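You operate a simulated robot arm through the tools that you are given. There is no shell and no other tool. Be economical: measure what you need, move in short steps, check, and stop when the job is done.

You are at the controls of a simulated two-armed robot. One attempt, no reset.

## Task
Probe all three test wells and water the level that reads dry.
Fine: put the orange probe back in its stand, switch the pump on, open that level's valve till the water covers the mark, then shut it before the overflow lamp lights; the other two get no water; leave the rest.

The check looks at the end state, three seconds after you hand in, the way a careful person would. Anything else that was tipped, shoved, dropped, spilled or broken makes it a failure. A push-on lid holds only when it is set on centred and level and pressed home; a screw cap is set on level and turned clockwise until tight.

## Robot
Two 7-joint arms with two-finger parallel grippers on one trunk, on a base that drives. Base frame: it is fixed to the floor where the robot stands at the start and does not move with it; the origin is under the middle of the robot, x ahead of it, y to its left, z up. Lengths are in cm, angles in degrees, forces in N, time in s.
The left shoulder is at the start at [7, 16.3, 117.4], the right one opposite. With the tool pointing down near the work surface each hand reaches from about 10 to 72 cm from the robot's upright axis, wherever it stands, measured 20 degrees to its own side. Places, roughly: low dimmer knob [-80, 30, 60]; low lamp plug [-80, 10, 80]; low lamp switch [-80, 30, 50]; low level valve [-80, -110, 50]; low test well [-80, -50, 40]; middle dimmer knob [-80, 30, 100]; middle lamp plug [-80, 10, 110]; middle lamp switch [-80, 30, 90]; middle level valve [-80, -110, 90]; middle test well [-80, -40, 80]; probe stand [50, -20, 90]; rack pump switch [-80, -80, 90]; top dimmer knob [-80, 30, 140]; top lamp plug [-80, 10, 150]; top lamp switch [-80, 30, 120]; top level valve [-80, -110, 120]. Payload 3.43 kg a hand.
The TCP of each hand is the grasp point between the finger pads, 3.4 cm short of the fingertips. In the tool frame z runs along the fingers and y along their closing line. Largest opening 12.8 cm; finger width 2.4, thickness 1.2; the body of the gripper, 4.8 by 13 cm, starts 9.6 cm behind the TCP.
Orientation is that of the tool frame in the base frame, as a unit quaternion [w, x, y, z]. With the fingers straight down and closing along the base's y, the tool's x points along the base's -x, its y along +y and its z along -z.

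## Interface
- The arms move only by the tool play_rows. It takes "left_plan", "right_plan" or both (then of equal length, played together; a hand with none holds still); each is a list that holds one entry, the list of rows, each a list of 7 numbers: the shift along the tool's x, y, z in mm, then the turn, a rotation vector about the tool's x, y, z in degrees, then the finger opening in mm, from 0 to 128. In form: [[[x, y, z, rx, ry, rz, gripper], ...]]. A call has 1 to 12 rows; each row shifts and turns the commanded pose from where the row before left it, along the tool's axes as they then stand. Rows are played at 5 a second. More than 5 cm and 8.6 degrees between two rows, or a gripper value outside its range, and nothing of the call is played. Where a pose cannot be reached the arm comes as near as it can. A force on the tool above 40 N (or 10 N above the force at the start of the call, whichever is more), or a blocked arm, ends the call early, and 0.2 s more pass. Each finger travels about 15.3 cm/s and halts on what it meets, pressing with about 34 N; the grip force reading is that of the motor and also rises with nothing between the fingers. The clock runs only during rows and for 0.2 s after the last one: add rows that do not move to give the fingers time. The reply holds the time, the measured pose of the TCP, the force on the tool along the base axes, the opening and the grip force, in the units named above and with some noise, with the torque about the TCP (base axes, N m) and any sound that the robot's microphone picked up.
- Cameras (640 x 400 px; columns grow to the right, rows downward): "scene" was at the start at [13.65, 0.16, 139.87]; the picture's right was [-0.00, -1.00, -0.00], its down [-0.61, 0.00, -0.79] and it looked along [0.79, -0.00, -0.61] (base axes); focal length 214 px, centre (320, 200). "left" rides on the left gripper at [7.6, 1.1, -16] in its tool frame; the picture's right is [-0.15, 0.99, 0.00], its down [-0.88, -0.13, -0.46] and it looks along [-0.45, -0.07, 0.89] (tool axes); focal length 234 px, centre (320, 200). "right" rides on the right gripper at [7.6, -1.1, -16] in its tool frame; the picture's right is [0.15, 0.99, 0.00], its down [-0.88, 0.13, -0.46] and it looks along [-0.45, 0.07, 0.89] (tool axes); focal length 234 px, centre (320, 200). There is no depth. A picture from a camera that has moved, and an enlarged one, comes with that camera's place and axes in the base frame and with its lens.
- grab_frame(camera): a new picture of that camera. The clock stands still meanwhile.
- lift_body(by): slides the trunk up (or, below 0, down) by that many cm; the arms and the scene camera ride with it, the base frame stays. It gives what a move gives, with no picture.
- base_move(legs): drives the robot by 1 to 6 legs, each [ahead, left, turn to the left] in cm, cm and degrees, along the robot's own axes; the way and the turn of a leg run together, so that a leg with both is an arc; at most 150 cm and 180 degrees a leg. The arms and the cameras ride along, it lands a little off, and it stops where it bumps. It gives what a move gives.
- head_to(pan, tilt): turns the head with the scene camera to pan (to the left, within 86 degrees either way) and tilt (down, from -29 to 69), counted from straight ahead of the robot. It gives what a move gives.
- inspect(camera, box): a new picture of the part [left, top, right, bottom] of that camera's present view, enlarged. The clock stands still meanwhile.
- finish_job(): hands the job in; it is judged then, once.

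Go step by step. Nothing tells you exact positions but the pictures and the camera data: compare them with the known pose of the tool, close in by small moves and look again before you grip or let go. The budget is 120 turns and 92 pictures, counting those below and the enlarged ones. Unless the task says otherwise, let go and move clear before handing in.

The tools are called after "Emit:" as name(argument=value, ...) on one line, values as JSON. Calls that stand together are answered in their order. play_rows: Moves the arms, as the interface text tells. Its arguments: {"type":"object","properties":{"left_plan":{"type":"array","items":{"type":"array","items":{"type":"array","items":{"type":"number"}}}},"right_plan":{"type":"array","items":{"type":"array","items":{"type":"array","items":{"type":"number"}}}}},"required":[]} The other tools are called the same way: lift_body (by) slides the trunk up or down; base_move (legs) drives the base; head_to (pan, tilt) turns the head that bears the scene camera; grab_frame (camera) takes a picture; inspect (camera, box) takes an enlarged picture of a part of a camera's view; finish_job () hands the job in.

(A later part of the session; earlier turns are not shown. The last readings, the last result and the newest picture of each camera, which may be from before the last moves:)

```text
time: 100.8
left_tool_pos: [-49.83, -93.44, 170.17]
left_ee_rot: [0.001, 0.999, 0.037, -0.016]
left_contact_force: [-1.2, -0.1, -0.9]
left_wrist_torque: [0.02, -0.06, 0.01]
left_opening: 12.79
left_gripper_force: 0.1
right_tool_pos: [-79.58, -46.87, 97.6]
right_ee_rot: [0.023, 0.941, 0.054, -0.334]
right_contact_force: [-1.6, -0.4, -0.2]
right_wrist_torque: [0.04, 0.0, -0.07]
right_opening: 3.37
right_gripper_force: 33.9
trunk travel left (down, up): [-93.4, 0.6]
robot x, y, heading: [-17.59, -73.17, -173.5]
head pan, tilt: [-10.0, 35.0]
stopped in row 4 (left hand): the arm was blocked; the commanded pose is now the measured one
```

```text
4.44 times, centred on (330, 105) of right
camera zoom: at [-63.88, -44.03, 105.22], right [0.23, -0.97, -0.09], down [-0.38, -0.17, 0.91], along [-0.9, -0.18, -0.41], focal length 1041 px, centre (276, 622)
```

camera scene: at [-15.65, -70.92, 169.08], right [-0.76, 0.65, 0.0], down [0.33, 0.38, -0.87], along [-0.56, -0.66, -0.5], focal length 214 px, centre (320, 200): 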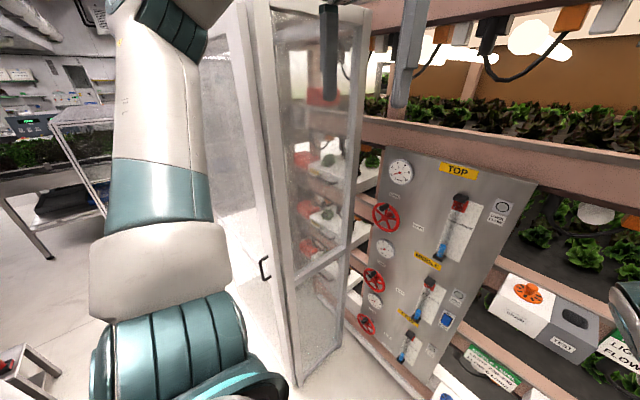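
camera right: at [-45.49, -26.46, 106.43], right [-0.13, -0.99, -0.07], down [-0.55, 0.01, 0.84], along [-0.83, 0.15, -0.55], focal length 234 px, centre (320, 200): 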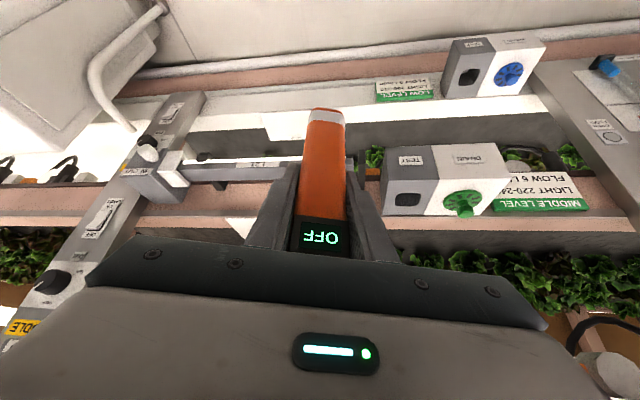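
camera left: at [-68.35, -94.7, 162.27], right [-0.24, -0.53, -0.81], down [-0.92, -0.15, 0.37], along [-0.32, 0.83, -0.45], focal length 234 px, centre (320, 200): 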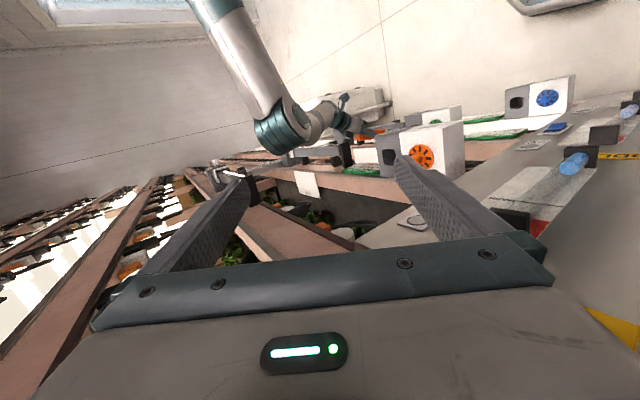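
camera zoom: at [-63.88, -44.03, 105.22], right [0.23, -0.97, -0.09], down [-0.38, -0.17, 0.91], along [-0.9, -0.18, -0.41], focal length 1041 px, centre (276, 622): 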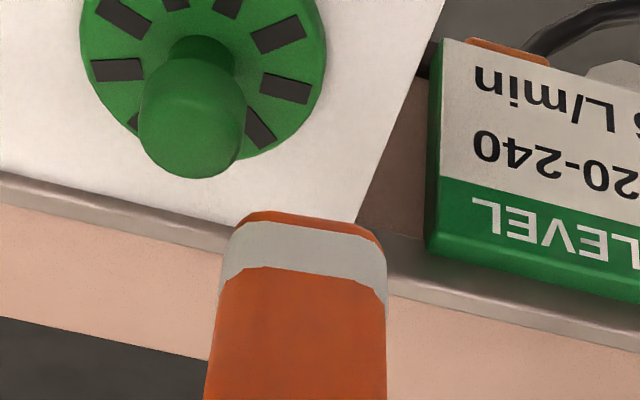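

The left hand is snagging on something fixed at rack height ~170+. I raise the probe clear and back the whole robot straight out, then look left.

Emit:
play_rows(right_plan=[[[-12, 0, -16, 0, 0, 0, 20], [-12, 0, -16, 0, 0, 0, 20], [0, 0, 0, 0, 0, 0, 20]]])

Emit:
base_move(legs=[[-15, 0, 0]])

Emit:
head_to(pan=60, tilt=5)

Emit:
grab_frame(camera="scene")

```text
time: 101.8
left_tool_pos: [-49.83, -93.58, 170.19]
left_ee_rot: [0.002, 0.999, 0.039, -0.018]
left_contact_force: [1.0, 0.5, -0.5]
left_wrist_torque: [0.0, -0.01, -0.02]
left_opening: 12.8
left_gripper_force: 0.1
right_tool_pos: [-79.62, -47.15, 101.33]
right_ee_rot: [0.024, 0.941, 0.058, -0.332]
right_contact_force: [-0.7, 0.0, -1.1]
right_wrist_torque: [-0.02, 0.02, 0.04]
right_opening: 3.38
right_gripper_force: 33.8
trunk travel left (down, up): [-93.4, 0.6]
robot x, y, heading: [-17.71, -72.81, -173.3]
head pan, tilt: [-10.0, 35.0]
stopped in row 3 (right hand): the arm was blocked; the commanded pose is now the measured one
```

```text
time: 102.5
left_tool_pos: [-49.89, -93.6, 170.35]
left_ee_rot: [0.003, 0.999, 0.038, -0.019]
left_contact_force: [0.8, -0.7, 0.0]
left_wrist_torque: [0.03, -0.01, -0.02]
left_opening: 12.78
left_gripper_force: 0.0
right_tool_pos: [-79.78, -47.36, 101.17]
right_ee_rot: [0.023, 0.941, 0.059, -0.331]
right_contact_force: [-0.1, 0.4, -0.6]
right_wrist_torque: [0.0, 0.01, 0.01]
right_opening: 3.37
right_gripper_force: 33.6
trunk travel left (down, up): [-93.4, 0.6]
robot x, y, heading: [-17.25, -72.68, -172.9]
head pan, tilt: [-10.0, 35.0]
stopped in leg 1: the robot was blocked; the commanded pose is now the measured one
```

```text
time: 103.9
left_tool_pos: [-49.86, -93.58, 170.27]
left_ee_rot: [0.001, 0.999, 0.038, -0.021]
left_contact_force: [0.9, 0.1, 0.6]
left_wrist_torque: [-0.02, -0.01, -0.01]
left_opening: 12.8
left_gripper_force: 0.0
right_tool_pos: [-79.71, -47.19, 101.24]
right_ee_rot: [0.023, 0.942, 0.059, -0.33]
right_contact_force: [-0.4, -0.3, -0.5]
right_wrist_torque: [0.0, 0.0, 0.03]
right_opening: 3.38
right_gripper_force: 34.0
trunk travel left (down, up): [-93.4, 0.6]
robot x, y, heading: [-17.25, -72.54, -173.2]
head pan, tilt: [60.0, 5.0]
```

```text
34 pictures are left
camera scene: at [-23.32, -79.56, 173.34], right [-0.92, 0.4, 0.01], down [0.02, 0.07, -1.0], along [-0.39, -0.92, -0.07], focal length 214 px, centre (320, 200)
```

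scene: 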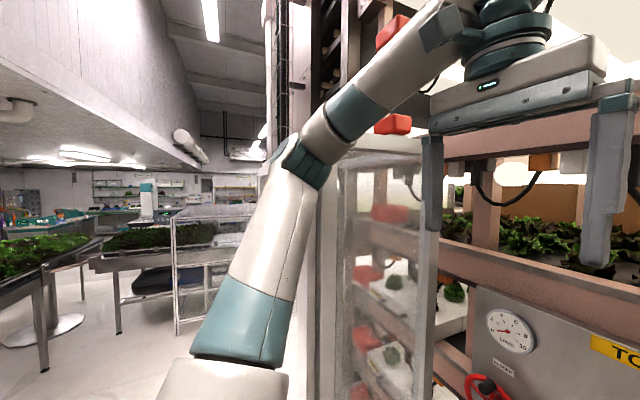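

Emit:
base_move(legs=[[0, -15, 0]])

```text
time: 105.2
left_tool_pos: [-55.3, -83.2, 169.01]
left_ee_rot: [-0.003, 0.999, 0.036, -0.004]
left_contact_force: [-0.8, 0.1, 0.2]
left_wrist_torque: [-0.04, -0.08, 0.0]
left_opening: 12.81
left_gripper_force: 0.0
right_tool_pos: [-83.16, -36.68, 100.19]
right_ee_rot: [0.02, 0.945, 0.063, -0.321]
right_contact_force: [-0.6, 0.3, -1.7]
right_wrist_torque: [-0.02, -0.04, 0.01]
right_opening: 3.34
right_gripper_force: 33.5
trunk travel left (down, up): [-93.4, 0.6]
robot x, y, heading: [-19.18, -60.78, -173.7]
head pan, tilt: [60.0, 5.0]
stopped in leg 1: the force on the tool passed its limit (the readings are from after the stop); the commanded pose is now the measured one
```

Emit:
base_move(legs=[[-14, 0, 0]])

Emit:
grab_frame(camera="right")

```text
time: 106.5
left_tool_pos: [-40.94, -81.69, 169.01]
left_ee_rot: [-0.004, 0.999, 0.037, -0.005]
left_contact_force: [0.1, 0.5, -0.8]
left_wrist_torque: [0.0, -0.06, -0.03]
left_opening: 12.8
left_gripper_force: 0.1
right_tool_pos: [-68.95, -35.13, 100.3]
right_ee_rot: [0.022, 0.944, 0.066, -0.322]
right_contact_force: [-1.0, 0.2, -1.9]
right_wrist_torque: [0.01, -0.01, 0.02]
right_opening: 3.33
right_gripper_force: 34.4
trunk travel left (down, up): [-93.4, 0.6]
robot x, y, heading: [-5.17, -59.24, -173.4]
head pan, tilt: [60.0, 5.0]
```

```text
33 pictures are left
camera right: at [-53.62, -31.93, 108.36], right [0.25, -0.96, -0.09], down [-0.4, -0.19, 0.9], along [-0.88, -0.19, -0.43], focal length 234 px, centre (320, 200)
```

right: 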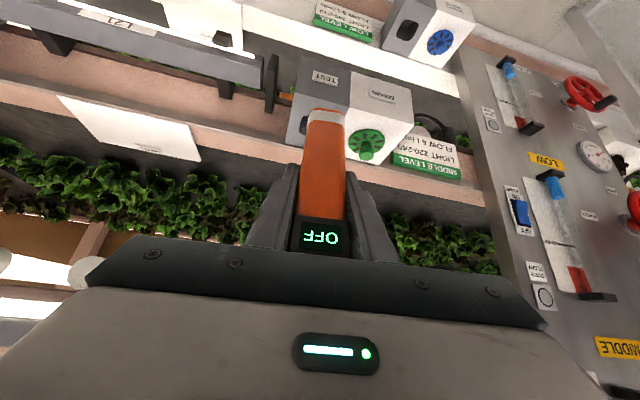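

Probe and rack are intact. I back up slightly and turn the base left so the left elbow stays clear of the door, then yaw the right hand back square to the rack.

Emit:
base_move(legs=[[-6, 0, 0], [0, 0, 13]])

Emit:
play_rows(right_plan=[[[0, 0, 0, 4.3, 0, 5.5, 20], [0, 0, 0, 4.3, 0, 5.5, 20], [0, 0, 0, 4.3, 0, 5.5, 20], [0, 0, 0, 0, 0, 0, 20]]])

```text
time: 108.3
left_tool_pos: [-28.82, -88.14, 169.24]
left_ee_rot: [-0.003, 0.989, 0.151, -0.007]
left_contact_force: [-0.4, 0.6, 0.0]
left_wrist_torque: [-0.03, 0.0, 0.0]
left_opening: 12.83
left_gripper_force: 0.1
right_tool_pos: [-66.76, -49.29, 100.52]
right_ee_rot: [0.058, 0.931, 0.17, -0.318]
right_contact_force: [-0.5, -0.3, -0.7]
right_wrist_torque: [-0.04, 0.01, 0.01]
right_opening: 3.37
right_gripper_force: 33.4
trunk travel left (down, up): [-93.4, 0.6]
robot x, y, heading: [0.85, -58.2, -160.6]
head pan, tilt: [60.0, 5.0]
```

```text
time: 109.3
left_tool_pos: [-28.62, -88.46, 169.21]
left_ee_rot: [-0.003, 0.989, 0.15, -0.007]
left_contact_force: [-0.2, -0.5, 0.2]
left_wrist_torque: [0.02, 0.0, 0.0]
left_opening: 12.79
left_gripper_force: 0.0
right_tool_pos: [-69.3, -47.0, 102.07]
right_ee_rot: [0.002, 0.948, 0.001, -0.317]
right_contact_force: [-0.5, 0.5, -1.4]
right_wrist_torque: [-0.02, -0.01, -0.01]
right_opening: 3.36
right_gripper_force: 34.3
right hand out of reach, approached as far as the arm can: row 2, 3
trunk travel left (down, up): [-93.4, 0.6]
robot x, y, heading: [0.93, -58.15, -160.4]
head pan, tilt: [60.0, 5.0]
```

Emit:
play_rows(right_plan=[[[31.5, 0, -24.6, 0, 0, 0, 20], [31.5, 0, -24.6, 0, 0, 0, 20], [31.5, 0, -24.6, 0, 0, 0, 20], [0, 0, 0, 0, 0, 0, 20]]])

```text
time: 110.3
left_tool_pos: [-28.62, -88.28, 169.28]
left_ee_rot: [-0.004, 0.989, 0.151, -0.008]
left_contact_force: [0.1, 0.4, -0.1]
left_wrist_torque: [0.02, -0.01, 0.0]
left_opening: 12.8
left_gripper_force: 0.1
right_tool_pos: [-62.42, -42.16, 105.39]
right_ee_rot: [0.003, 0.949, 0.0, -0.317]
right_contact_force: [-0.2, 0.1, -0.8]
right_wrist_torque: [0.01, -0.03, 0.01]
right_opening: 3.37
right_gripper_force: 34.3
right hand out of reach, approached as far as the arm can: row 1, 2, 3
trunk travel left (down, up): [-93.4, 0.6]
robot x, y, heading: [0.65, -58.22, -160.4]
head pan, tilt: [60.0, 5.0]
```

Emit:
base_move(legs=[[13, -11.7, 0]])

Emit:
inspect(camera="right", box=[250, 0, 410, 260])

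```text
time: 111.8
left_tool_pos: [-44.4, -81.78, 169.36]
left_ee_rot: [-0.005, 0.989, 0.15, -0.008]
left_contact_force: [0.7, 0.2, -0.2]
left_wrist_torque: [0.02, 0.06, 0.01]
left_opening: 12.79
left_gripper_force: 0.0
right_tool_pos: [-78.14, -35.36, 105.57]
right_ee_rot: [0.003, 0.948, 0.002, -0.318]
right_contact_force: [0.9, -0.7, -0.2]
right_wrist_torque: [0.03, 0.01, 0.01]
right_opening: 3.36
right_gripper_force: 34.2
trunk travel left (down, up): [-93.4, 0.6]
robot x, y, heading: [-15.28, -51.44, -160.5]
head pan, tilt: [60.0, 5.0]
```

```text
1.54 times, centred on (330, 130) of right
camera zoom: at [-62.59, -34.3, 113.74], right [0.12, -0.99, -0.08], down [-0.43, -0.13, 0.89], along [-0.9, -0.07, -0.44], focal length 360 px, centre (305, 308)
```

zoom: 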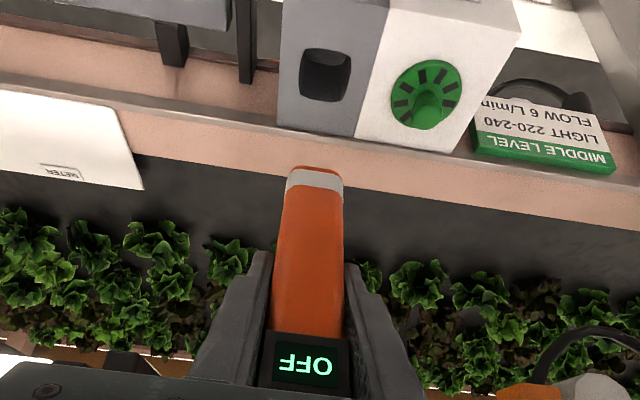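

Good. I'll use the trunk for straight vertical descent.

Emit:
play_rows(right_plan=[[[-7, 1, 5.5, 0, 0, 0, 20], [0, 0, 0, 0, 0, 0, 20]]])

Emit:
lift_body(by=-10.5)

Emit:
inspect(camera="right", box=[270, 60, 390, 150])

```text
time: 112.4
left_tool_pos: [-44.66, -81.75, 169.18]
left_ee_rot: [-0.004, 0.989, 0.15, -0.008]
left_contact_force: [0.4, -1.0, 0.2]
left_wrist_torque: [0.02, 0.04, 0.01]
left_opening: 12.82
left_gripper_force: 0.1
right_tool_pos: [-79.24, -35.62, 105.54]
right_ee_rot: [0.004, 0.948, 0.0, -0.318]
right_contact_force: [-0.1, 0.5, -1.5]
right_wrist_torque: [0.0, -0.05, -0.02]
right_opening: 3.38
right_gripper_force: 33.5
trunk travel left (down, up): [-93.4, 0.6]
robot x, y, heading: [-15.48, -51.51, -160.7]
head pan, tilt: [60.0, 5.0]
```

```text
time: 113.8
left_tool_pos: [-44.81, -81.66, 158.62]
left_ee_rot: [-0.003, 0.989, 0.15, -0.008]
left_contact_force: [-0.2, -0.1, -0.1]
left_wrist_torque: [0.01, 0.05, 0.01]
left_opening: 12.76
left_gripper_force: 0.1
right_tool_pos: [-79.39, -35.61, 94.93]
right_ee_rot: [0.003, 0.948, 0.0, -0.317]
right_contact_force: [0.0, 0.4, -1.7]
right_wrist_torque: [0.0, 0.0, 0.01]
right_opening: 3.36
right_gripper_force: 33.7
trunk travel left (down, up): [-82.9, 11.1]
robot x, y, heading: [-15.33, -51.5, -160.5]
head pan, tilt: [60.0, 5.0]
```

```text
4.44 times, centred on (330, 105) of right
camera zoom: at [-63.75, -34.32, 103.15], right [0.12, -0.99, -0.08], down [-0.43, -0.13, 0.89], along [-0.89, -0.07, -0.44], focal length 1041 px, centre (276, 622)
```

zoom: 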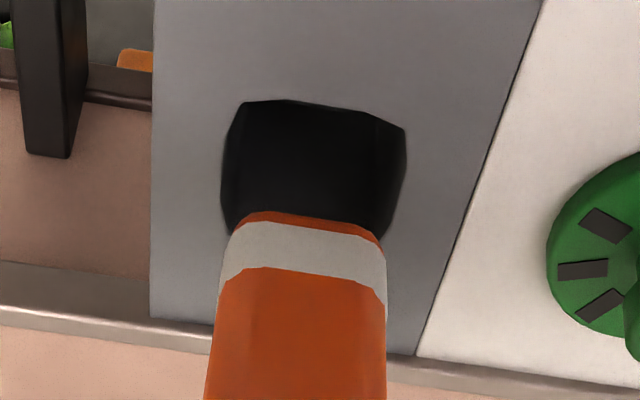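

Emit:
lift_body(by=-1.8)

Emit:
inspect(camera="right", box=[270, 60, 390, 150])

```text
time: 114.4
left_tool_pos: [-44.8, -81.74, 156.89]
left_ee_rot: [-0.004, 0.989, 0.15, -0.008]
left_contact_force: [-0.2, -0.2, -0.7]
left_wrist_torque: [0.0, 0.0, -0.01]
left_opening: 12.78
left_gripper_force: 0.0
right_tool_pos: [-79.35, -35.47, 93.17]
right_ee_rot: [0.003, 0.948, 0.0, -0.317]
right_contact_force: [-0.4, -0.3, -0.9]
right_wrist_torque: [0.01, 0.01, 0.03]
right_opening: 3.36
right_gripper_force: 33.7
trunk travel left (down, up): [-81.1, 12.9]
robot x, y, heading: [-15.77, -51.4, -160.7]
head pan, tilt: [60.0, 5.0]
```

```text
4.44 times, centred on (330, 105) of right
camera zoom: at [-63.77, -34.33, 101.33], right [0.12, -0.99, -0.08], down [-0.43, -0.13, 0.89], along [-0.89, -0.07, -0.44], focal length 1041 px, centre (276, 622)
```

zoom: 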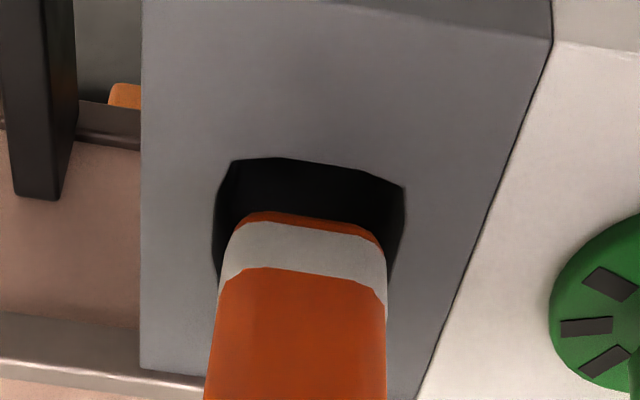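

Emit:
lift_body(by=-0.8)

Emit:
inspect(camera="right", box=[270, 60, 390, 150])

```text
time: 115.0
left_tool_pos: [-44.91, -81.58, 156.19]
left_ee_rot: [-0.003, 0.989, 0.15, -0.008]
left_contact_force: [0.3, 0.3, -1.2]
left_wrist_torque: [0.0, 0.01, 0.03]
left_opening: 12.79
left_gripper_force: 0.1
right_tool_pos: [-79.44, -35.72, 92.34]
right_ee_rot: [0.003, 0.949, 0.001, -0.317]
right_contact_force: [-0.1, 1.0, -0.4]
right_wrist_torque: [-0.02, 0.02, 0.01]
right_opening: 3.36
right_gripper_force: 34.1
trunk travel left (down, up): [-80.3, 13.7]
robot x, y, heading: [-15.0, -51.43, -160.3]
head pan, tilt: [60.0, 5.0]
```

```text
4.44 times, centred on (330, 105) of right
camera zoom: at [-63.79, -34.34, 100.52], right [0.12, -0.99, -0.08], down [-0.43, -0.13, 0.89], along [-0.89, -0.07, -0.44], focal length 1041 px, centre (276, 622)
```

zoom: 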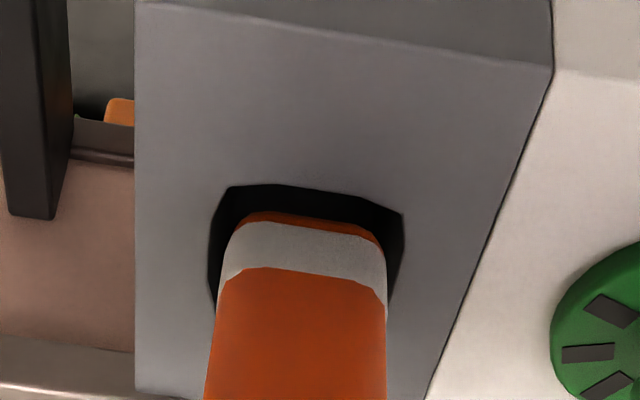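

Emit:
lift_body(by=-0.7)

Emit:
inspect(camera="right", box=[270, 60, 390, 150])

```text
time: 115.5
left_tool_pos: [-44.81, -81.61, 155.51]
left_ee_rot: [-0.004, 0.989, 0.15, -0.008]
left_contact_force: [0.0, 0.0, 0.2]
left_wrist_torque: [-0.01, -0.04, 0.03]
left_opening: 12.81
left_gripper_force: 0.0
right_tool_pos: [-79.43, -35.49, 91.54]
right_ee_rot: [0.003, 0.949, 0.0, -0.317]
right_contact_force: [0.5, 0.2, -0.5]
right_wrist_torque: [-0.01, -0.02, -0.01]
right_opening: 3.35
right_gripper_force: 33.3
trunk travel left (down, up): [-79.6, 14.4]
robot x, y, heading: [-15.72, -51.52, -160.2]
head pan, tilt: [60.0, 5.0]
```

```text
4.44 times, centred on (330, 105) of right
camera zoom: at [-63.8, -34.35, 99.82], right [0.12, -0.99, -0.08], down [-0.43, -0.13, 0.89], along [-0.89, -0.07, -0.44], focal length 1041 px, centre (276, 622)
```

zoom: 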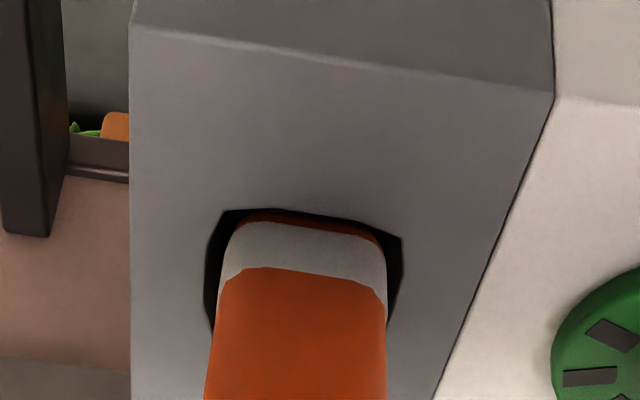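

Emit:
lift_body(by=-1.2)

Emit:
inspect(camera="right", box=[250, 60, 410, 260])

```text
time: 116.1
left_tool_pos: [-44.8, -81.62, 154.16]
left_ee_rot: [-0.004, 0.989, 0.149, -0.008]
left_contact_force: [-0.3, 0.1, 0.0]
left_wrist_torque: [-0.01, -0.02, 0.01]
left_opening: 12.8
left_gripper_force: 0.0
right_tool_pos: [-79.28, -35.57, 90.28]
right_ee_rot: [0.003, 0.949, 0.0, -0.317]
right_contact_force: [0.1, -0.6, -1.5]
right_wrist_torque: [0.0, 0.02, -0.02]
right_opening: 3.38
right_gripper_force: 33.6
trunk travel left (down, up): [-78.4, 15.6]
robot x, y, heading: [-15.36, -51.46, -160.6]
head pan, tilt: [60.0, 5.0]
```

```text
2.00 times, centred on (330, 160) of right
camera zoom: at [-63.79, -34.34, 98.62], right [0.12, -0.99, -0.08], down [-0.43, -0.13, 0.89], along [-0.89, -0.07, -0.44], focal length 468 px, centre (300, 280)
```

zoom: 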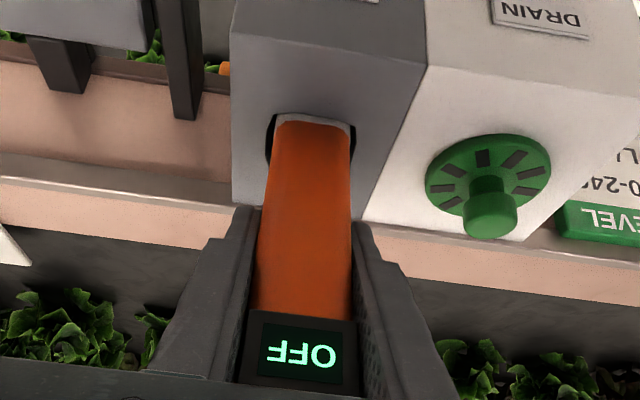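

The tip is inside the well. Lowering further until it reads.

Emit:
lift_body(by=-2.5)

Emit:
inspect(camera="right", box=[250, 60, 410, 260])

```text
time: 116.8
left_tool_pos: [-44.76, -81.7, 151.68]
left_ee_rot: [-0.003, 0.989, 0.149, -0.008]
left_contact_force: [-0.4, 0.1, 0.3]
left_wrist_torque: [0.02, -0.02, 0.0]
left_opening: 12.79
left_gripper_force: 0.0
right_tool_pos: [-79.57, -35.68, 88.23]
right_ee_rot: [0.004, 0.948, 0.001, -0.319]
right_contact_force: [-14.4, -0.9, 23.0]
right_wrist_torque: [0.01, 0.22, -0.22]
right_opening: 3.31
right_gripper_force: 34.5
trunk travel left (down, up): [-75.9, 18.1]
robot x, y, heading: [-15.3, -51.75, -160.4]
head pan, tilt: [60.0, 5.0]
```

```text
2.00 times, centred on (330, 160) of right
camera zoom: at [-63.91, -34.36, 96.27], right [0.12, -0.99, -0.08], down [-0.42, -0.13, 0.9], along [-0.9, -0.07, -0.44], focal length 468 px, centre (300, 280)
```

zoom: 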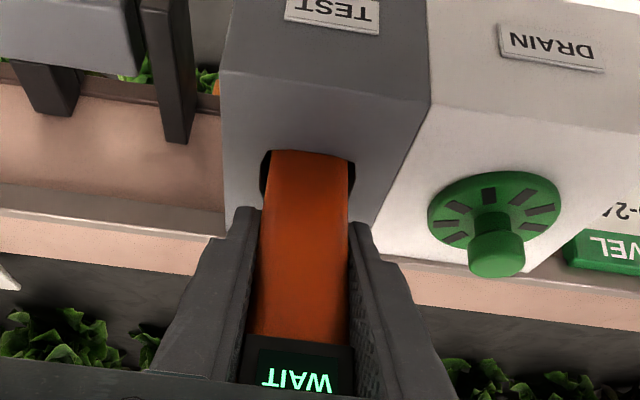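

It says WAIT; I hold still.

Emit:
play_rows(right_plan=[[[0, 0, 0, 0, 0, 0, 20], [0, 0, 0, 0, 0, 0, 20], [0, 0, 0, 0, 0, 0, 20], [0, 0, 0, 0, 0, 0, 20], [0, 0, 0, 0, 0, 0, 20], [0, 0, 0, 0, 0, 0, 20], [0, 0, 0, 0, 0, 0, 20], [0, 0, 0, 0, 0, 0, 20], [0, 0, 0, 0, 0, 0, 20], [0, 0, 0, 0, 0, 0, 20], [0, 0, 0, 0, 0, 0, 20], [0, 0, 0, 0, 0, 0, 20]]])

Emit:
play_rows(right_plan=[[[0, 0, 0, 0, 0, 0, 20], [0, 0, 0, 0, 0, 0, 20], [0, 0, 0, 0, 0, 0, 20], [0, 0, 0, 0, 0, 0, 20], [0, 0, 0, 0, 0, 0, 20], [0, 0, 0, 0, 0, 0, 20], [0, 0, 0, 0, 0, 0, 20], [0, 0, 0, 0, 0, 0, 20]]])

Emit:
inspect(camera="right", box=[250, 60, 410, 260])

```text
time: 119.5
left_tool_pos: [-44.81, -81.63, 151.57]
left_ee_rot: [-0.003, 0.989, 0.149, -0.008]
left_contact_force: [-0.3, 0.1, 1.7]
left_wrist_torque: [-0.01, -0.01, -0.02]
left_opening: 12.81
left_gripper_force: 0.0
right_tool_pos: [-79.48, -35.5, 87.97]
right_ee_rot: [0.003, 0.948, 0.0, -0.317]
right_contact_force: [-19.8, 1.3, 20.8]
right_wrist_torque: [0.06, -0.53, -0.08]
right_opening: 3.35
right_gripper_force: 33.9
trunk travel left (down, up): [-75.9, 18.1]
robot x, y, heading: [-15.68, -51.77, -160.2]
head pan, tilt: [60.0, 5.0]
```

```text
time: 121.2
left_tool_pos: [-44.95, -81.73, 151.67]
left_ee_rot: [-0.003, 0.989, 0.149, -0.007]
left_contact_force: [0.8, 0.5, -0.6]
left_wrist_torque: [-0.03, 0.03, -0.01]
left_opening: 12.78
left_gripper_force: 0.0
right_tool_pos: [-79.48, -35.46, 87.96]
right_ee_rot: [0.002, 0.949, 0.0, -0.316]
right_contact_force: [-19.2, 1.0, 17.5]
right_wrist_torque: [0.02, -0.69, -0.06]
right_opening: 3.36
right_gripper_force: 34.2
trunk travel left (down, up): [-75.9, 18.1]
robot x, y, heading: [-15.36, -51.3, -160.5]
head pan, tilt: [60.0, 5.0]
```

```text
2.00 times, centred on (330, 160) of right
camera zoom: at [-63.83, -34.36, 96.13], right [0.12, -0.99, -0.08], down [-0.43, -0.13, 0.89], along [-0.89, -0.07, -0.44], focal length 468 px, centre (300, 280)
```

zoom: 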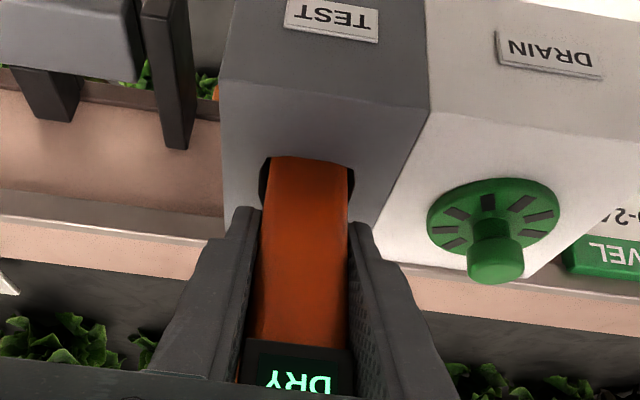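

The middle level reads DRY. I still probe the other two: lift out by trunk, back off, and move to the low well's y.

Emit:
lift_body(by=9)

Emit:
base_move(legs=[[-15, 5.3, 0], [6.2, 17.5, 0]])

Emit:
lift_body(by=-38)

Emit:
grab_frame(camera="right")

```text
time: 122.5
left_tool_pos: [-44.7, -81.7, 160.83]
left_ee_rot: [-0.003, 0.989, 0.15, -0.008]
left_contact_force: [0.4, 0.8, 0.7]
left_wrist_torque: [0.02, -0.01, -0.03]
left_opening: 12.79
left_gripper_force: 0.2
right_tool_pos: [-79.3, -35.42, 96.94]
right_ee_rot: [0.003, 0.949, 0.0, -0.316]
right_contact_force: [0.7, -0.6, -1.1]
right_wrist_torque: [-0.02, 0.02, 0.01]
right_opening: 3.35
right_gripper_force: 34.3
trunk travel left (down, up): [-84.9, 9.1]
robot x, y, heading: [-15.18, -51.32, -160.2]
head pan, tilt: [60.0, 5.0]
```

```text
time: 125.1
left_tool_pos: [-28.7, -99.71, 160.87]
left_ee_rot: [-0.001, 0.989, 0.149, -0.007]
left_contact_force: [0.1, 0.4, 0.2]
left_wrist_torque: [-0.08, -0.02, -0.01]
left_opening: 12.81
left_gripper_force: 0.1
right_tool_pos: [-63.09, -53.83, 96.85]
right_ee_rot: [0.004, 0.949, 0.0, -0.316]
right_contact_force: [-0.6, 1.0, -0.4]
right_wrist_torque: [-0.06, -0.01, 0.05]
right_opening: 3.34
right_gripper_force: 33.7
trunk travel left (down, up): [-84.9, 9.1]
robot x, y, heading: [0.68, -69.68, -160.5]
head pan, tilt: [60.0, 5.0]
```

```text
time: 128.7
left_tool_pos: [-28.54, -100.22, 122.56]
left_ee_rot: [-0.002, 0.989, 0.149, -0.007]
left_contact_force: [0.1, -0.5, -0.3]
left_wrist_torque: [0.0, 0.0, -0.01]
left_opening: 12.79
left_gripper_force: 0.1
right_tool_pos: [-63.07, -54.02, 58.97]
right_ee_rot: [0.002, 0.949, -0.001, -0.316]
right_contact_force: [1.0, -0.3, -1.0]
right_wrist_torque: [-0.01, 0.0, -0.02]
right_opening: 3.35
right_gripper_force: 34.3
trunk travel left (down, up): [-46.9, 47.1]
robot x, y, heading: [0.9, -70.02, -160.4]
head pan, tilt: [60.0, 5.0]
```

```text
24 pictures are left
camera right: at [-47.48, -52.87, 67.14], right [0.12, -0.99, -0.08], down [-0.43, -0.13, 0.89], along [-0.89, -0.07, -0.44], focal length 234 px, centre (320, 200)
```

right: 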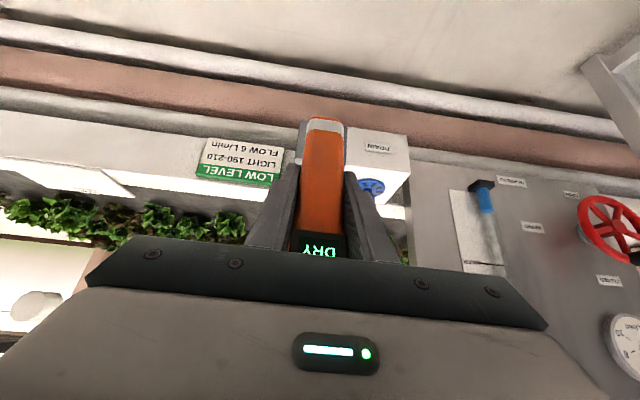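

Emit:
base_move(legs=[[14.1, -5, 0]])

Emit:
inspect(camera="right", box=[250, 30, 410, 130])

```text
time: 130.1
left_tool_pos: [-43.67, -100.16, 122.6]
left_ee_rot: [-0.002, 0.989, 0.149, -0.006]
left_contact_force: [-0.2, 0.2, 0.3]
left_wrist_torque: [0.03, -0.05, 0.0]
left_opening: 12.8
left_gripper_force: 0.0
right_tool_pos: [-77.99, -54.04, 58.88]
right_ee_rot: [0.003, 0.949, -0.001, -0.316]
right_contact_force: [0.4, 0.4, -1.4]
right_wrist_torque: [0.02, -0.03, -0.02]
right_opening: 3.38
right_gripper_force: 34.0
trunk travel left (down, up): [-46.9, 47.1]
robot x, y, heading: [-13.95, -69.97, -160.5]
head pan, tilt: [60.0, 5.0]
```

```text
4.00 times, centred on (330, 80) of right
camera zoom: at [-62.48, -52.86, 67.09], right [0.12, -0.99, -0.08], down [-0.43, -0.13, 0.89], along [-0.89, -0.07, -0.44], focal length 937 px, centre (280, 680)
```

zoom: 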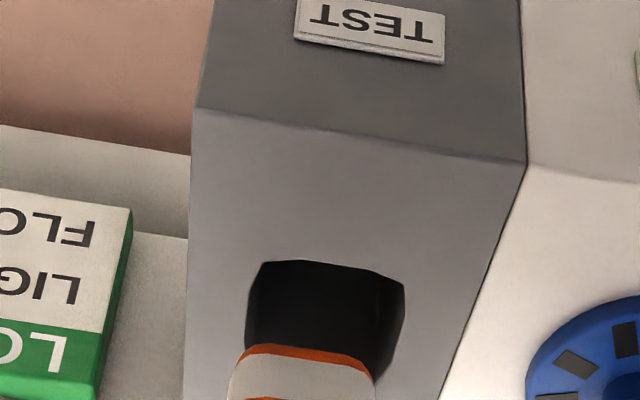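

Emit:
play_rows(right_plan=[[[-11.2, 3, 8.4, 0, 0, 0, 20], [0, 0, 0, 0, 0, 0, 20]]])

Emit:
lift_body(by=-2.6)

Emit:
inspect(camera="right", box=[270, 60, 390, 150])

```text
time: 130.7
left_tool_pos: [-43.57, -100.14, 122.79]
left_ee_rot: [-0.002, 0.989, 0.148, -0.007]
left_contact_force: [-0.3, -0.3, 0.6]
left_wrist_torque: [0.0, -0.05, 0.0]
left_opening: 12.81
left_gripper_force: 0.1
right_tool_pos: [-79.46, -54.31, 58.79]
right_ee_rot: [0.003, 0.948, -0.001, -0.317]
right_contact_force: [-0.1, 0.4, -0.8]
right_wrist_torque: [0.03, 0.01, -0.02]
right_opening: 3.38
right_gripper_force: 34.0
trunk travel left (down, up): [-46.9, 47.1]
robot x, y, heading: [-14.25, -70.2, -160.5]
head pan, tilt: [60.0, 5.0]
```

```text
time: 131.4
left_tool_pos: [-43.46, -100.14, 120.1]
left_ee_rot: [-0.003, 0.989, 0.149, -0.008]
left_contact_force: [-1.2, -0.6, 0.4]
left_wrist_torque: [0.01, -0.03, -0.02]
left_opening: 12.79
left_gripper_force: 0.1
right_tool_pos: [-79.48, -54.21, 56.2]
right_ee_rot: [0.003, 0.948, -0.001, -0.317]
right_contact_force: [0.1, -0.1, -1.4]
right_wrist_torque: [0.03, -0.01, -0.01]
right_opening: 3.38
right_gripper_force: 34.1
trunk travel left (down, up): [-44.3, 49.7]
robot x, y, heading: [-14.0, -70.02, -160.4]
head pan, tilt: [60.0, 5.0]
```

```text
4.44 times, centred on (330, 105) of right
camera zoom: at [-63.86, -53.13, 64.46], right [0.12, -0.99, -0.08], down [-0.43, -0.13, 0.89], along [-0.89, -0.07, -0.44], focal length 1041 px, centre (276, 622)
```

zoom: 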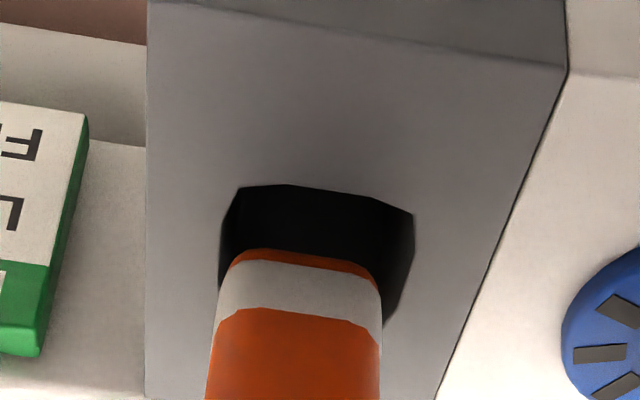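

Emit:
play_rows(right_plan=[[[0, 3.5, 0, 0, 0, 0, 20], [0, 0, 0, 0, 0, 0, 20]]])

Emit:
lift_body(by=-1.8)

Emit:
inspect(camera="right", box=[270, 60, 390, 150])

```text
time: 132.0
left_tool_pos: [-43.58, -100.14, 120.09]
left_ee_rot: [-0.002, 0.989, 0.148, -0.007]
left_contact_force: [0.7, 0.1, 0.3]
left_wrist_torque: [-0.01, 0.0, -0.01]
left_opening: 12.77
left_gripper_force: 0.0
right_tool_pos: [-79.51, -54.73, 56.25]
right_ee_rot: [0.003, 0.949, -0.001, -0.316]
right_contact_force: [0.2, 0.4, -0.6]
right_wrist_torque: [0.0, -0.01, -0.03]
right_opening: 3.35
right_gripper_force: 33.3
trunk travel left (down, up): [-44.3, 49.7]
robot x, y, heading: [-13.94, -70.23, -160.4]
head pan, tilt: [60.0, 5.0]
```

```text
time: 132.7
left_tool_pos: [-43.31, -100.14, 118.49]
left_ee_rot: [-0.004, 0.989, 0.149, -0.008]
left_contact_force: [-0.3, 0.4, 0.1]
left_wrist_torque: [0.0, 0.01, -0.02]
left_opening: 12.83
left_gripper_force: 0.0
right_tool_pos: [-79.45, -54.7, 54.76]
right_ee_rot: [0.003, 0.948, 0.0, -0.318]
right_contact_force: [7.5, 0.1, 26.9]
right_wrist_torque: [0.2, 0.52, -0.12]
right_opening: 3.42
right_gripper_force: 34.2
trunk travel left (down, up): [-42.5, 51.5]
robot x, y, heading: [-13.67, -70.36, -160.7]
head pan, tilt: [60.0, 5.0]
```

```text
4.44 times, centred on (330, 105) of right
camera zoom: at [-63.77, -53.47, 62.89], right [0.12, -0.99, -0.08], down [-0.43, -0.13, 0.9], along [-0.9, -0.07, -0.44], focal length 1041 px, centre (276, 622)
```

zoom: 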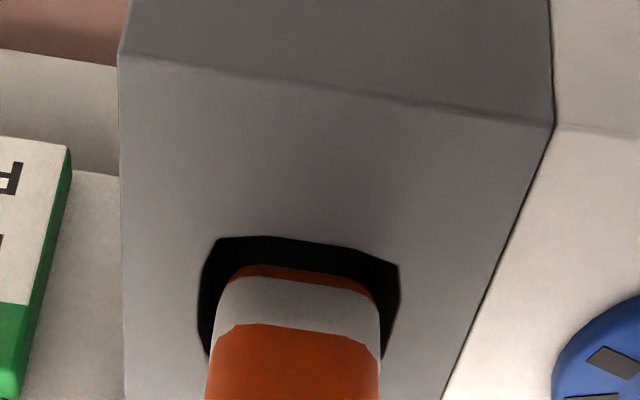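

Touching the far rim; lift slightly and shift 6 mm toward me.

Emit:
lift_body(by=0.8)

Emit:
play_rows(right_plan=[[[4.8, 0, -3.6, 0, 0, 0, 20], [0, 0, 0, 0, 0, 0, 20]]])

Emit:
lift_body(by=-1.6)

Emit:
inspect(camera="right", box=[270, 60, 390, 150])

```text
time: 133.2
left_tool_pos: [-43.49, -100.17, 119.04]
left_ee_rot: [-0.003, 0.989, 0.149, -0.008]
left_contact_force: [0.0, -0.3, -0.8]
left_wrist_torque: [0.02, -0.02, -0.01]
left_opening: 12.82
left_gripper_force: 0.0
right_tool_pos: [-79.38, -54.78, 55.11]
right_ee_rot: [0.003, 0.949, 0.0, -0.316]
right_contact_force: [0.0, 0.4, -1.2]
right_wrist_torque: [-0.02, -0.01, -0.02]
right_opening: 3.36
right_gripper_force: 34.0
trunk travel left (down, up): [-43.3, 50.7]
robot x, y, heading: [-14.04, -69.76, -160.5]
head pan, tilt: [60.0, 5.0]
```

```text
time: 133.8
left_tool_pos: [-43.6, -100.27, 119.11]
left_ee_rot: [-0.002, 0.989, 0.149, -0.008]
left_contact_force: [0.0, 0.9, 0.6]
left_wrist_torque: [-0.01, -0.01, 0.0]
left_opening: 12.79
left_gripper_force: 0.0
right_tool_pos: [-78.89, -54.79, 55.14]
right_ee_rot: [0.002, 0.948, -0.001, -0.317]
right_contact_force: [-0.4, -0.5, -0.9]
right_wrist_torque: [0.03, 0.01, -0.01]
right_opening: 3.34
right_gripper_force: 34.5
trunk travel left (down, up): [-43.3, 50.7]
robot x, y, heading: [-13.97, -70.56, -160.4]
head pan, tilt: [60.0, 5.0]
```

```text
time: 134.5
left_tool_pos: [-43.46, -100.04, 117.52]
left_ee_rot: [-0.003, 0.989, 0.149, -0.007]
left_contact_force: [0.6, 0.6, -0.3]
left_wrist_torque: [0.03, -0.04, -0.03]
left_opening: 12.8
left_gripper_force: 0.0
right_tool_pos: [-78.77, -54.68, 53.63]
right_ee_rot: [0.003, 0.948, -0.001, -0.317]
right_contact_force: [-1.2, 0.2, -0.7]
right_wrist_torque: [0.0, 0.09, 0.01]
right_opening: 3.36
right_gripper_force: 33.8
trunk travel left (down, up): [-41.7, 52.3]
robot x, y, heading: [-14.07, -69.7, -160.3]
head pan, tilt: [60.0, 5.0]
```

```text
4.44 times, centred on (330, 105) of right
camera zoom: at [-63.23, -53.53, 61.83], right [0.12, -0.99, -0.08], down [-0.43, -0.13, 0.89], along [-0.9, -0.07, -0.44], focal length 1041 px, centre (276, 622)
```

zoom: 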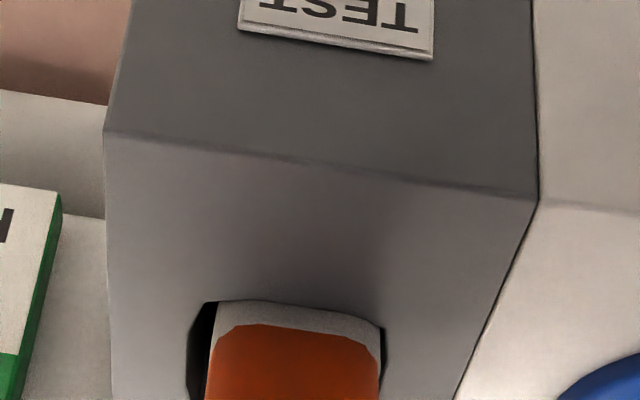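

Emit:
lift_body(by=-2.3)

Emit:
play_rows(right_plan=[[[0, 0, 0, 0, 0, 0, 20], [0, 0, 0, 0, 0, 0, 20], [0, 0, 0, 0, 0, 0, 20], [0, 0, 0, 0, 0, 0, 20], [0, 0, 0, 0, 0, 0, 20], [0, 0, 0, 0, 0, 0, 20], [0, 0, 0, 0, 0, 0, 20], [0, 0, 0, 0, 0, 0, 20], [0, 0, 0, 0, 0, 0, 20], [0, 0, 0, 0, 0, 0, 20], [0, 0, 0, 0, 0, 0, 20], [0, 0, 0, 0, 0, 0, 20]]])

Emit:
play_rows(right_plan=[[[0, 0, 0, 0, 0, 0, 20], [0, 0, 0, 0, 0, 0, 20], [0, 0, 0, 0, 0, 0, 20], [0, 0, 0, 0, 0, 0, 20], [0, 0, 0, 0, 0, 0, 20], [0, 0, 0, 0, 0, 0, 20], [0, 0, 0, 0, 0, 0, 20], [0, 0, 0, 0, 0, 0, 20], [0, 0, 0, 0, 0, 0, 20], [0, 0, 0, 0, 0, 0, 20]]])

Emit:
inspect(camera="right", box=[250, 100, 410, 270])

```text
time: 135.2
left_tool_pos: [-43.47, -100.18, 115.23]
left_ee_rot: [-0.004, 0.989, 0.149, -0.008]
left_contact_force: [-0.6, 0.7, -0.7]
left_wrist_torque: [-0.03, -0.02, 0.02]
left_opening: 12.79
left_gripper_force: 0.0
right_tool_pos: [-78.93, -54.62, 51.58]
right_ee_rot: [0.003, 0.947, 0.0, -0.32]
right_contact_force: [-13.4, 0.0, 26.0]
right_wrist_torque: [0.03, 0.04, -0.02]
right_opening: 3.38
right_gripper_force: 33.9
trunk travel left (down, up): [-39.4, 54.6]
robot x, y, heading: [-14.0, -69.95, -160.2]
head pan, tilt: [60.0, 5.0]
```

```text
time: 137.8
left_tool_pos: [-43.4, -100.3, 115.21]
left_ee_rot: [-0.004, 0.989, 0.149, -0.008]
left_contact_force: [-0.3, 0.2, 0.1]
left_wrist_torque: [-0.01, -0.02, 0.01]
left_opening: 12.83
left_gripper_force: 0.1
right_tool_pos: [-78.93, -54.71, 51.29]
right_ee_rot: [0.003, 0.948, 0.0, -0.317]
right_contact_force: [-19.0, 3.3, 17.6]
right_wrist_torque: [0.19, -0.33, -0.04]
right_opening: 3.35
right_gripper_force: 33.6
trunk travel left (down, up): [-39.4, 54.6]
robot x, y, heading: [-13.64, -70.13, -160.4]
head pan, tilt: [60.0, 5.0]
```

```text
time: 140.0
left_tool_pos: [-43.5, -100.13, 115.29]
left_ee_rot: [-0.004, 0.989, 0.148, -0.008]
left_contact_force: [0.7, 0.0, -0.7]
left_wrist_torque: [0.03, 0.01, -0.03]
left_opening: 12.8
left_gripper_force: 0.1
right_tool_pos: [-78.77, -54.81, 51.38]
right_ee_rot: [0.003, 0.948, 0.0, -0.317]
right_contact_force: [-18.7, 2.9, 17.6]
right_wrist_torque: [0.18, -0.46, -0.04]
right_opening: 3.37
right_gripper_force: 34.4
trunk travel left (down, up): [-39.4, 54.6]
robot x, y, heading: [-13.73, -70.15, -160.7]
head pan, tilt: [60.0, 5.0]
```

```text
2.35 times, centred on (330, 185) of right
camera zoom: at [-63.24, -53.55, 59.56], right [0.12, -0.99, -0.08], down [-0.43, -0.13, 0.89], along [-0.9, -0.07, -0.44], focal length 551 px, centre (296, 235)
```

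zoom: 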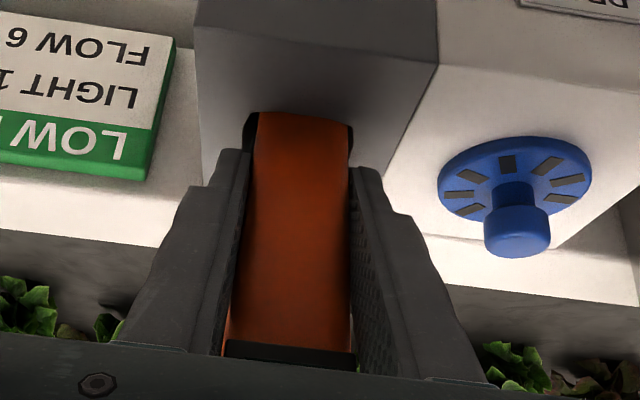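

The probe slid up so the display is hidden. While it stands in the well I release, raise the hand 2.5 cm and regrip lower tilt-wise on the probe.

Emit:
play_rows(right_plan=[[[0, 0, 0, 0, 0, 0, 45], [0, 0, 0, 0, 0, 0, 50], [0, 0, 0, 0, 0, 0, 50]]])

Emit:
lift_body(by=2.8)

Emit:
inspect(camera="right", box=[250, 100, 410, 270])

```text
time: 140.8
left_tool_pos: [-43.5, -100.18, 115.26]
left_ee_rot: [-0.002, 0.989, 0.149, -0.007]
left_contact_force: [0.4, 0.0, -0.5]
left_wrist_torque: [-0.01, -0.01, -0.01]
left_opening: 12.79
left_gripper_force: 0.0
right_tool_pos: [-78.75, -54.67, 51.31]
right_ee_rot: [0.002, 0.949, 0.0, -0.315]
right_contact_force: [0.1, -0.6, 0.0]
right_wrist_torque: [0.01, -0.01, -0.01]
right_opening: 5.02
right_gripper_force: 0.0
trunk travel left (down, up): [-39.4, 54.6]
robot x, y, heading: [-13.91, -70.02, -160.4]
head pan, tilt: [60.0, 5.0]
```

```text
time: 141.5
left_tool_pos: [-43.65, -100.14, 118.12]
left_ee_rot: [-0.002, 0.989, 0.149, -0.008]
left_contact_force: [0.0, -0.5, 1.0]
left_wrist_torque: [0.04, 0.04, -0.02]
left_opening: 12.78
left_gripper_force: 0.1
right_tool_pos: [-78.88, -54.72, 54.11]
right_ee_rot: [0.002, 0.949, -0.001, -0.316]
right_contact_force: [0.3, -0.7, -0.9]
right_wrist_torque: [0.02, -0.01, -0.03]
right_opening: 4.99
right_gripper_force: 0.1
trunk travel left (down, up): [-42.2, 51.8]
robot x, y, heading: [-14.09, -70.0, -160.7]
head pan, tilt: [60.0, 5.0]
```

```text
2.35 times, centred on (330, 185) of right
camera zoom: at [-63.26, -53.55, 62.3], right [0.12, -0.99, -0.08], down [-0.43, -0.13, 0.89], along [-0.89, -0.07, -0.44], focal length 551 px, centre (296, 235)
```

zoom: 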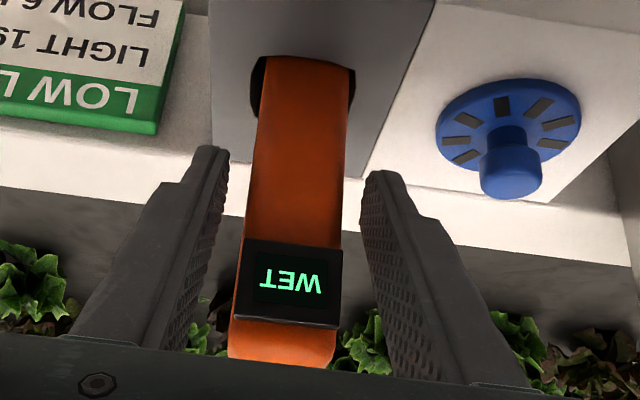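

Low reads WET. Regrip and lift out.

Emit:
play_rows(right_plan=[[[0, 0, 0, 0, 0, 0, 36], [0, 0, 0, 0, 0, 0, 25], [0, 0, 0, 0, 0, 0, 20], [0, 0, 0, 0, 0, 0, 20]]])

Emit:
lift_body(by=9)

Emit:
base_move(legs=[[-15, 5.3, 0]])

Emit:
lift_body(by=42)

Emit:
play_rows(right_plan=[[[-24, 0, -32, 0, 0, 0, 20], [-24, 0, -32, 0, 0, 0, 20], [-24, 0, -32, 0, 0, 0, 20], [-24, 0, -32, 0, 0, 0, 20], [-24, 0, -32, 0, 0, 0, 20], [-24, 0, -32, 0, 0, 0, 20], [-12, 0, -16, 0, 0, 0, 20], [0, 0, 0, 0, 0, 0, 20]]])

```text
time: 142.5
left_tool_pos: [-43.51, -100.24, 118.07]
left_ee_rot: [-0.003, 0.989, 0.148, -0.007]
left_contact_force: [-0.1, 0.0, 0.4]
left_wrist_torque: [0.01, -0.03, 0.0]
left_opening: 12.79
left_gripper_force: 0.0
right_tool_pos: [-78.81, -54.66, 54.09]
right_ee_rot: [0.003, 0.948, -0.001, -0.318]
right_contact_force: [0.0, 0.1, 1.1]
right_wrist_torque: [0.1, 0.07, -0.03]
right_opening: 3.32
right_gripper_force: 33.5
trunk travel left (down, up): [-42.2, 51.8]
robot x, y, heading: [-13.86, -70.09, -160.6]
head pan, tilt: [60.0, 5.0]
```

```text
time: 143.8
left_tool_pos: [-43.69, -100.15, 127.02]
left_ee_rot: [-0.003, 0.989, 0.149, -0.008]
left_contact_force: [-0.3, 0.1, -0.8]
left_wrist_torque: [-0.03, -0.02, 0.0]
left_opening: 12.82
left_gripper_force: 0.0
right_tool_pos: [-78.9, -54.73, 63.02]
right_ee_rot: [0.002, 0.949, -0.001, -0.317]
right_contact_force: [0.4, -1.1, -0.2]
right_wrist_torque: [-0.03, -0.02, -0.02]
right_opening: 3.31
right_gripper_force: 33.9
trunk travel left (down, up): [-51.2, 42.8]
robot x, y, heading: [-14.01, -69.95, -160.6]
head pan, tilt: [60.0, 5.0]
```

```text
time: 145.2
left_tool_pos: [-27.21, -99.94, 126.98]
left_ee_rot: [-0.002, 0.989, 0.148, -0.006]
left_contact_force: [-0.4, 0.4, 0.7]
left_wrist_torque: [-0.02, 0.0, 0.03]
left_opening: 12.8
left_gripper_force: 0.0
right_tool_pos: [-62.52, -54.45, 63.07]
right_ee_rot: [0.002, 0.948, -0.002, -0.317]
right_contact_force: [0.2, 0.3, -0.3]
right_wrist_torque: [-0.03, 0.01, 0.01]
right_opening: 3.31
right_gripper_force: 33.7
trunk travel left (down, up): [-51.2, 42.8]
robot x, y, heading: [1.86, -69.96, -160.6]
head pan, tilt: [60.0, 5.0]
```

```text
refused: 42 is not a number from -40 to 40
```

```text
time: 146.8
left_tool_pos: [-27.3, -100.04, 127.1]
left_ee_rot: [-0.003, 0.989, 0.148, -0.007]
left_contact_force: [0.0, 0.1, 0.3]
left_wrist_torque: [-0.01, 0.0, 0.01]
left_opening: 12.79
left_gripper_force: 0.0
right_tool_pos: [-59.29, -51.89, 79.78]
right_ee_rot: [-0.021, 0.972, -0.011, -0.234]
right_contact_force: [0.4, 0.4, -1.4]
right_wrist_torque: [-0.04, 0.01, 0.02]
right_opening: 3.31
right_gripper_force: 34.1
trunk travel left (down, up): [-51.2, 42.8]
robot x, y, heading: [2.42, -70.27, -160.9]
head pan, tilt: [60.0, 5.0]
stopped in row 7 (right hand): the arm was blocked; the commanded pose is now the measured one
```

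Top well needs a higher, less constrained reach. First I lower the left hand well down so its elbow comes in, which I also need for the valve.

Emit:
play_rows(left_plan=[[[0, 0, 48, 0, 0, 0, 128], [0, 0, 48, 0, 0, 0, 128], [0, 0, 48, 0, 0, 0, 128], [0, 0, 48, 0, 0, 0, 128], [0, 0, 48, 0, 0, 0, 128], [0, 0, 48, 0, 0, 0, 128], [0, 0, 48, 0, 0, 0, 128], [0, 0, 48, 0, 0, 0, 128], [0, 0, 48, 0, 0, 0, 128], [0, 0, 48, 0, 0, 0, 128], [0, 0, 0, 0, 0, 0, 128]]])

Emit:
lift_body(by=40)

Emit:
head_to(pan=45, tilt=35)

Emit:
grab_frame(camera="scene")

```text
time: 149.2
left_tool_pos: [-28.21, -99.83, 78.79]
left_ee_rot: [-0.002, 0.989, 0.148, -0.007]
left_contact_force: [0.1, -0.1, -0.2]
left_wrist_torque: [-0.02, 0.0, -0.01]
left_opening: 12.79
left_gripper_force: 0.1
right_tool_pos: [-59.33, -51.9, 79.96]
right_ee_rot: [-0.021, 0.972, -0.01, -0.236]
right_contact_force: [-0.4, 0.9, -0.4]
right_wrist_torque: [-0.02, 0.02, 0.04]
right_opening: 3.32
right_gripper_force: 33.9
trunk travel left (down, up): [-51.2, 42.8]
robot x, y, heading: [2.5, -70.08, -160.8]
head pan, tilt: [60.0, 5.0]
```

```text
time: 153.0
left_tool_pos: [-28.12, -99.79, 118.98]
left_ee_rot: [-0.003, 0.989, 0.148, -0.008]
left_contact_force: [0.0, 0.3, 0.2]
left_wrist_torque: [-0.02, 0.01, 0.0]
left_opening: 12.8
left_gripper_force: 0.0
right_tool_pos: [-59.35, -51.9, 119.94]
right_ee_rot: [-0.022, 0.972, -0.011, -0.235]
right_contact_force: [0.0, 0.5, -1.4]
right_wrist_torque: [0.02, -0.03, 0.01]
right_opening: 3.3
right_gripper_force: 33.6
trunk travel left (down, up): [-91.2, 2.8]
robot x, y, heading: [2.54, -70.27, -160.6]
head pan, tilt: [60.0, 5.0]
```

```text
time: 153.9
left_tool_pos: [-28.17, -99.82, 118.93]
left_ee_rot: [-0.003, 0.989, 0.147, -0.007]
left_contact_force: [-0.2, -0.3, 0.0]
left_wrist_torque: [-0.01, -0.01, -0.03]
left_opening: 12.82
left_gripper_force: 0.0
right_tool_pos: [-59.37, -51.96, 119.97]
right_ee_rot: [-0.023, 0.972, -0.011, -0.235]
right_contact_force: [-0.9, 0.0, -1.3]
right_wrist_torque: [-0.03, -0.02, 0.01]
right_opening: 3.28
right_gripper_force: 33.7
trunk travel left (down, up): [-91.2, 2.8]
robot x, y, heading: [2.22, -70.16, -160.5]
head pan, tilt: [45.0, 35.0]
```

```text
17 pictures are left
camera scene: at [-6.36, -79.46, 166.09], right [-0.9, 0.43, 0.0], down [0.25, 0.52, -0.82], along [-0.35, -0.74, -0.57], focal length 214 px, centre (320, 200)
```

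scene: 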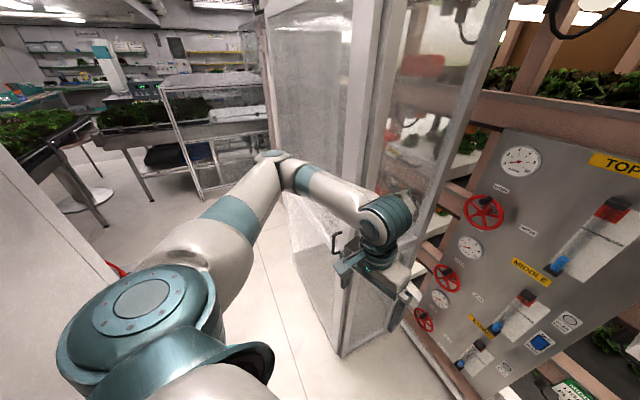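

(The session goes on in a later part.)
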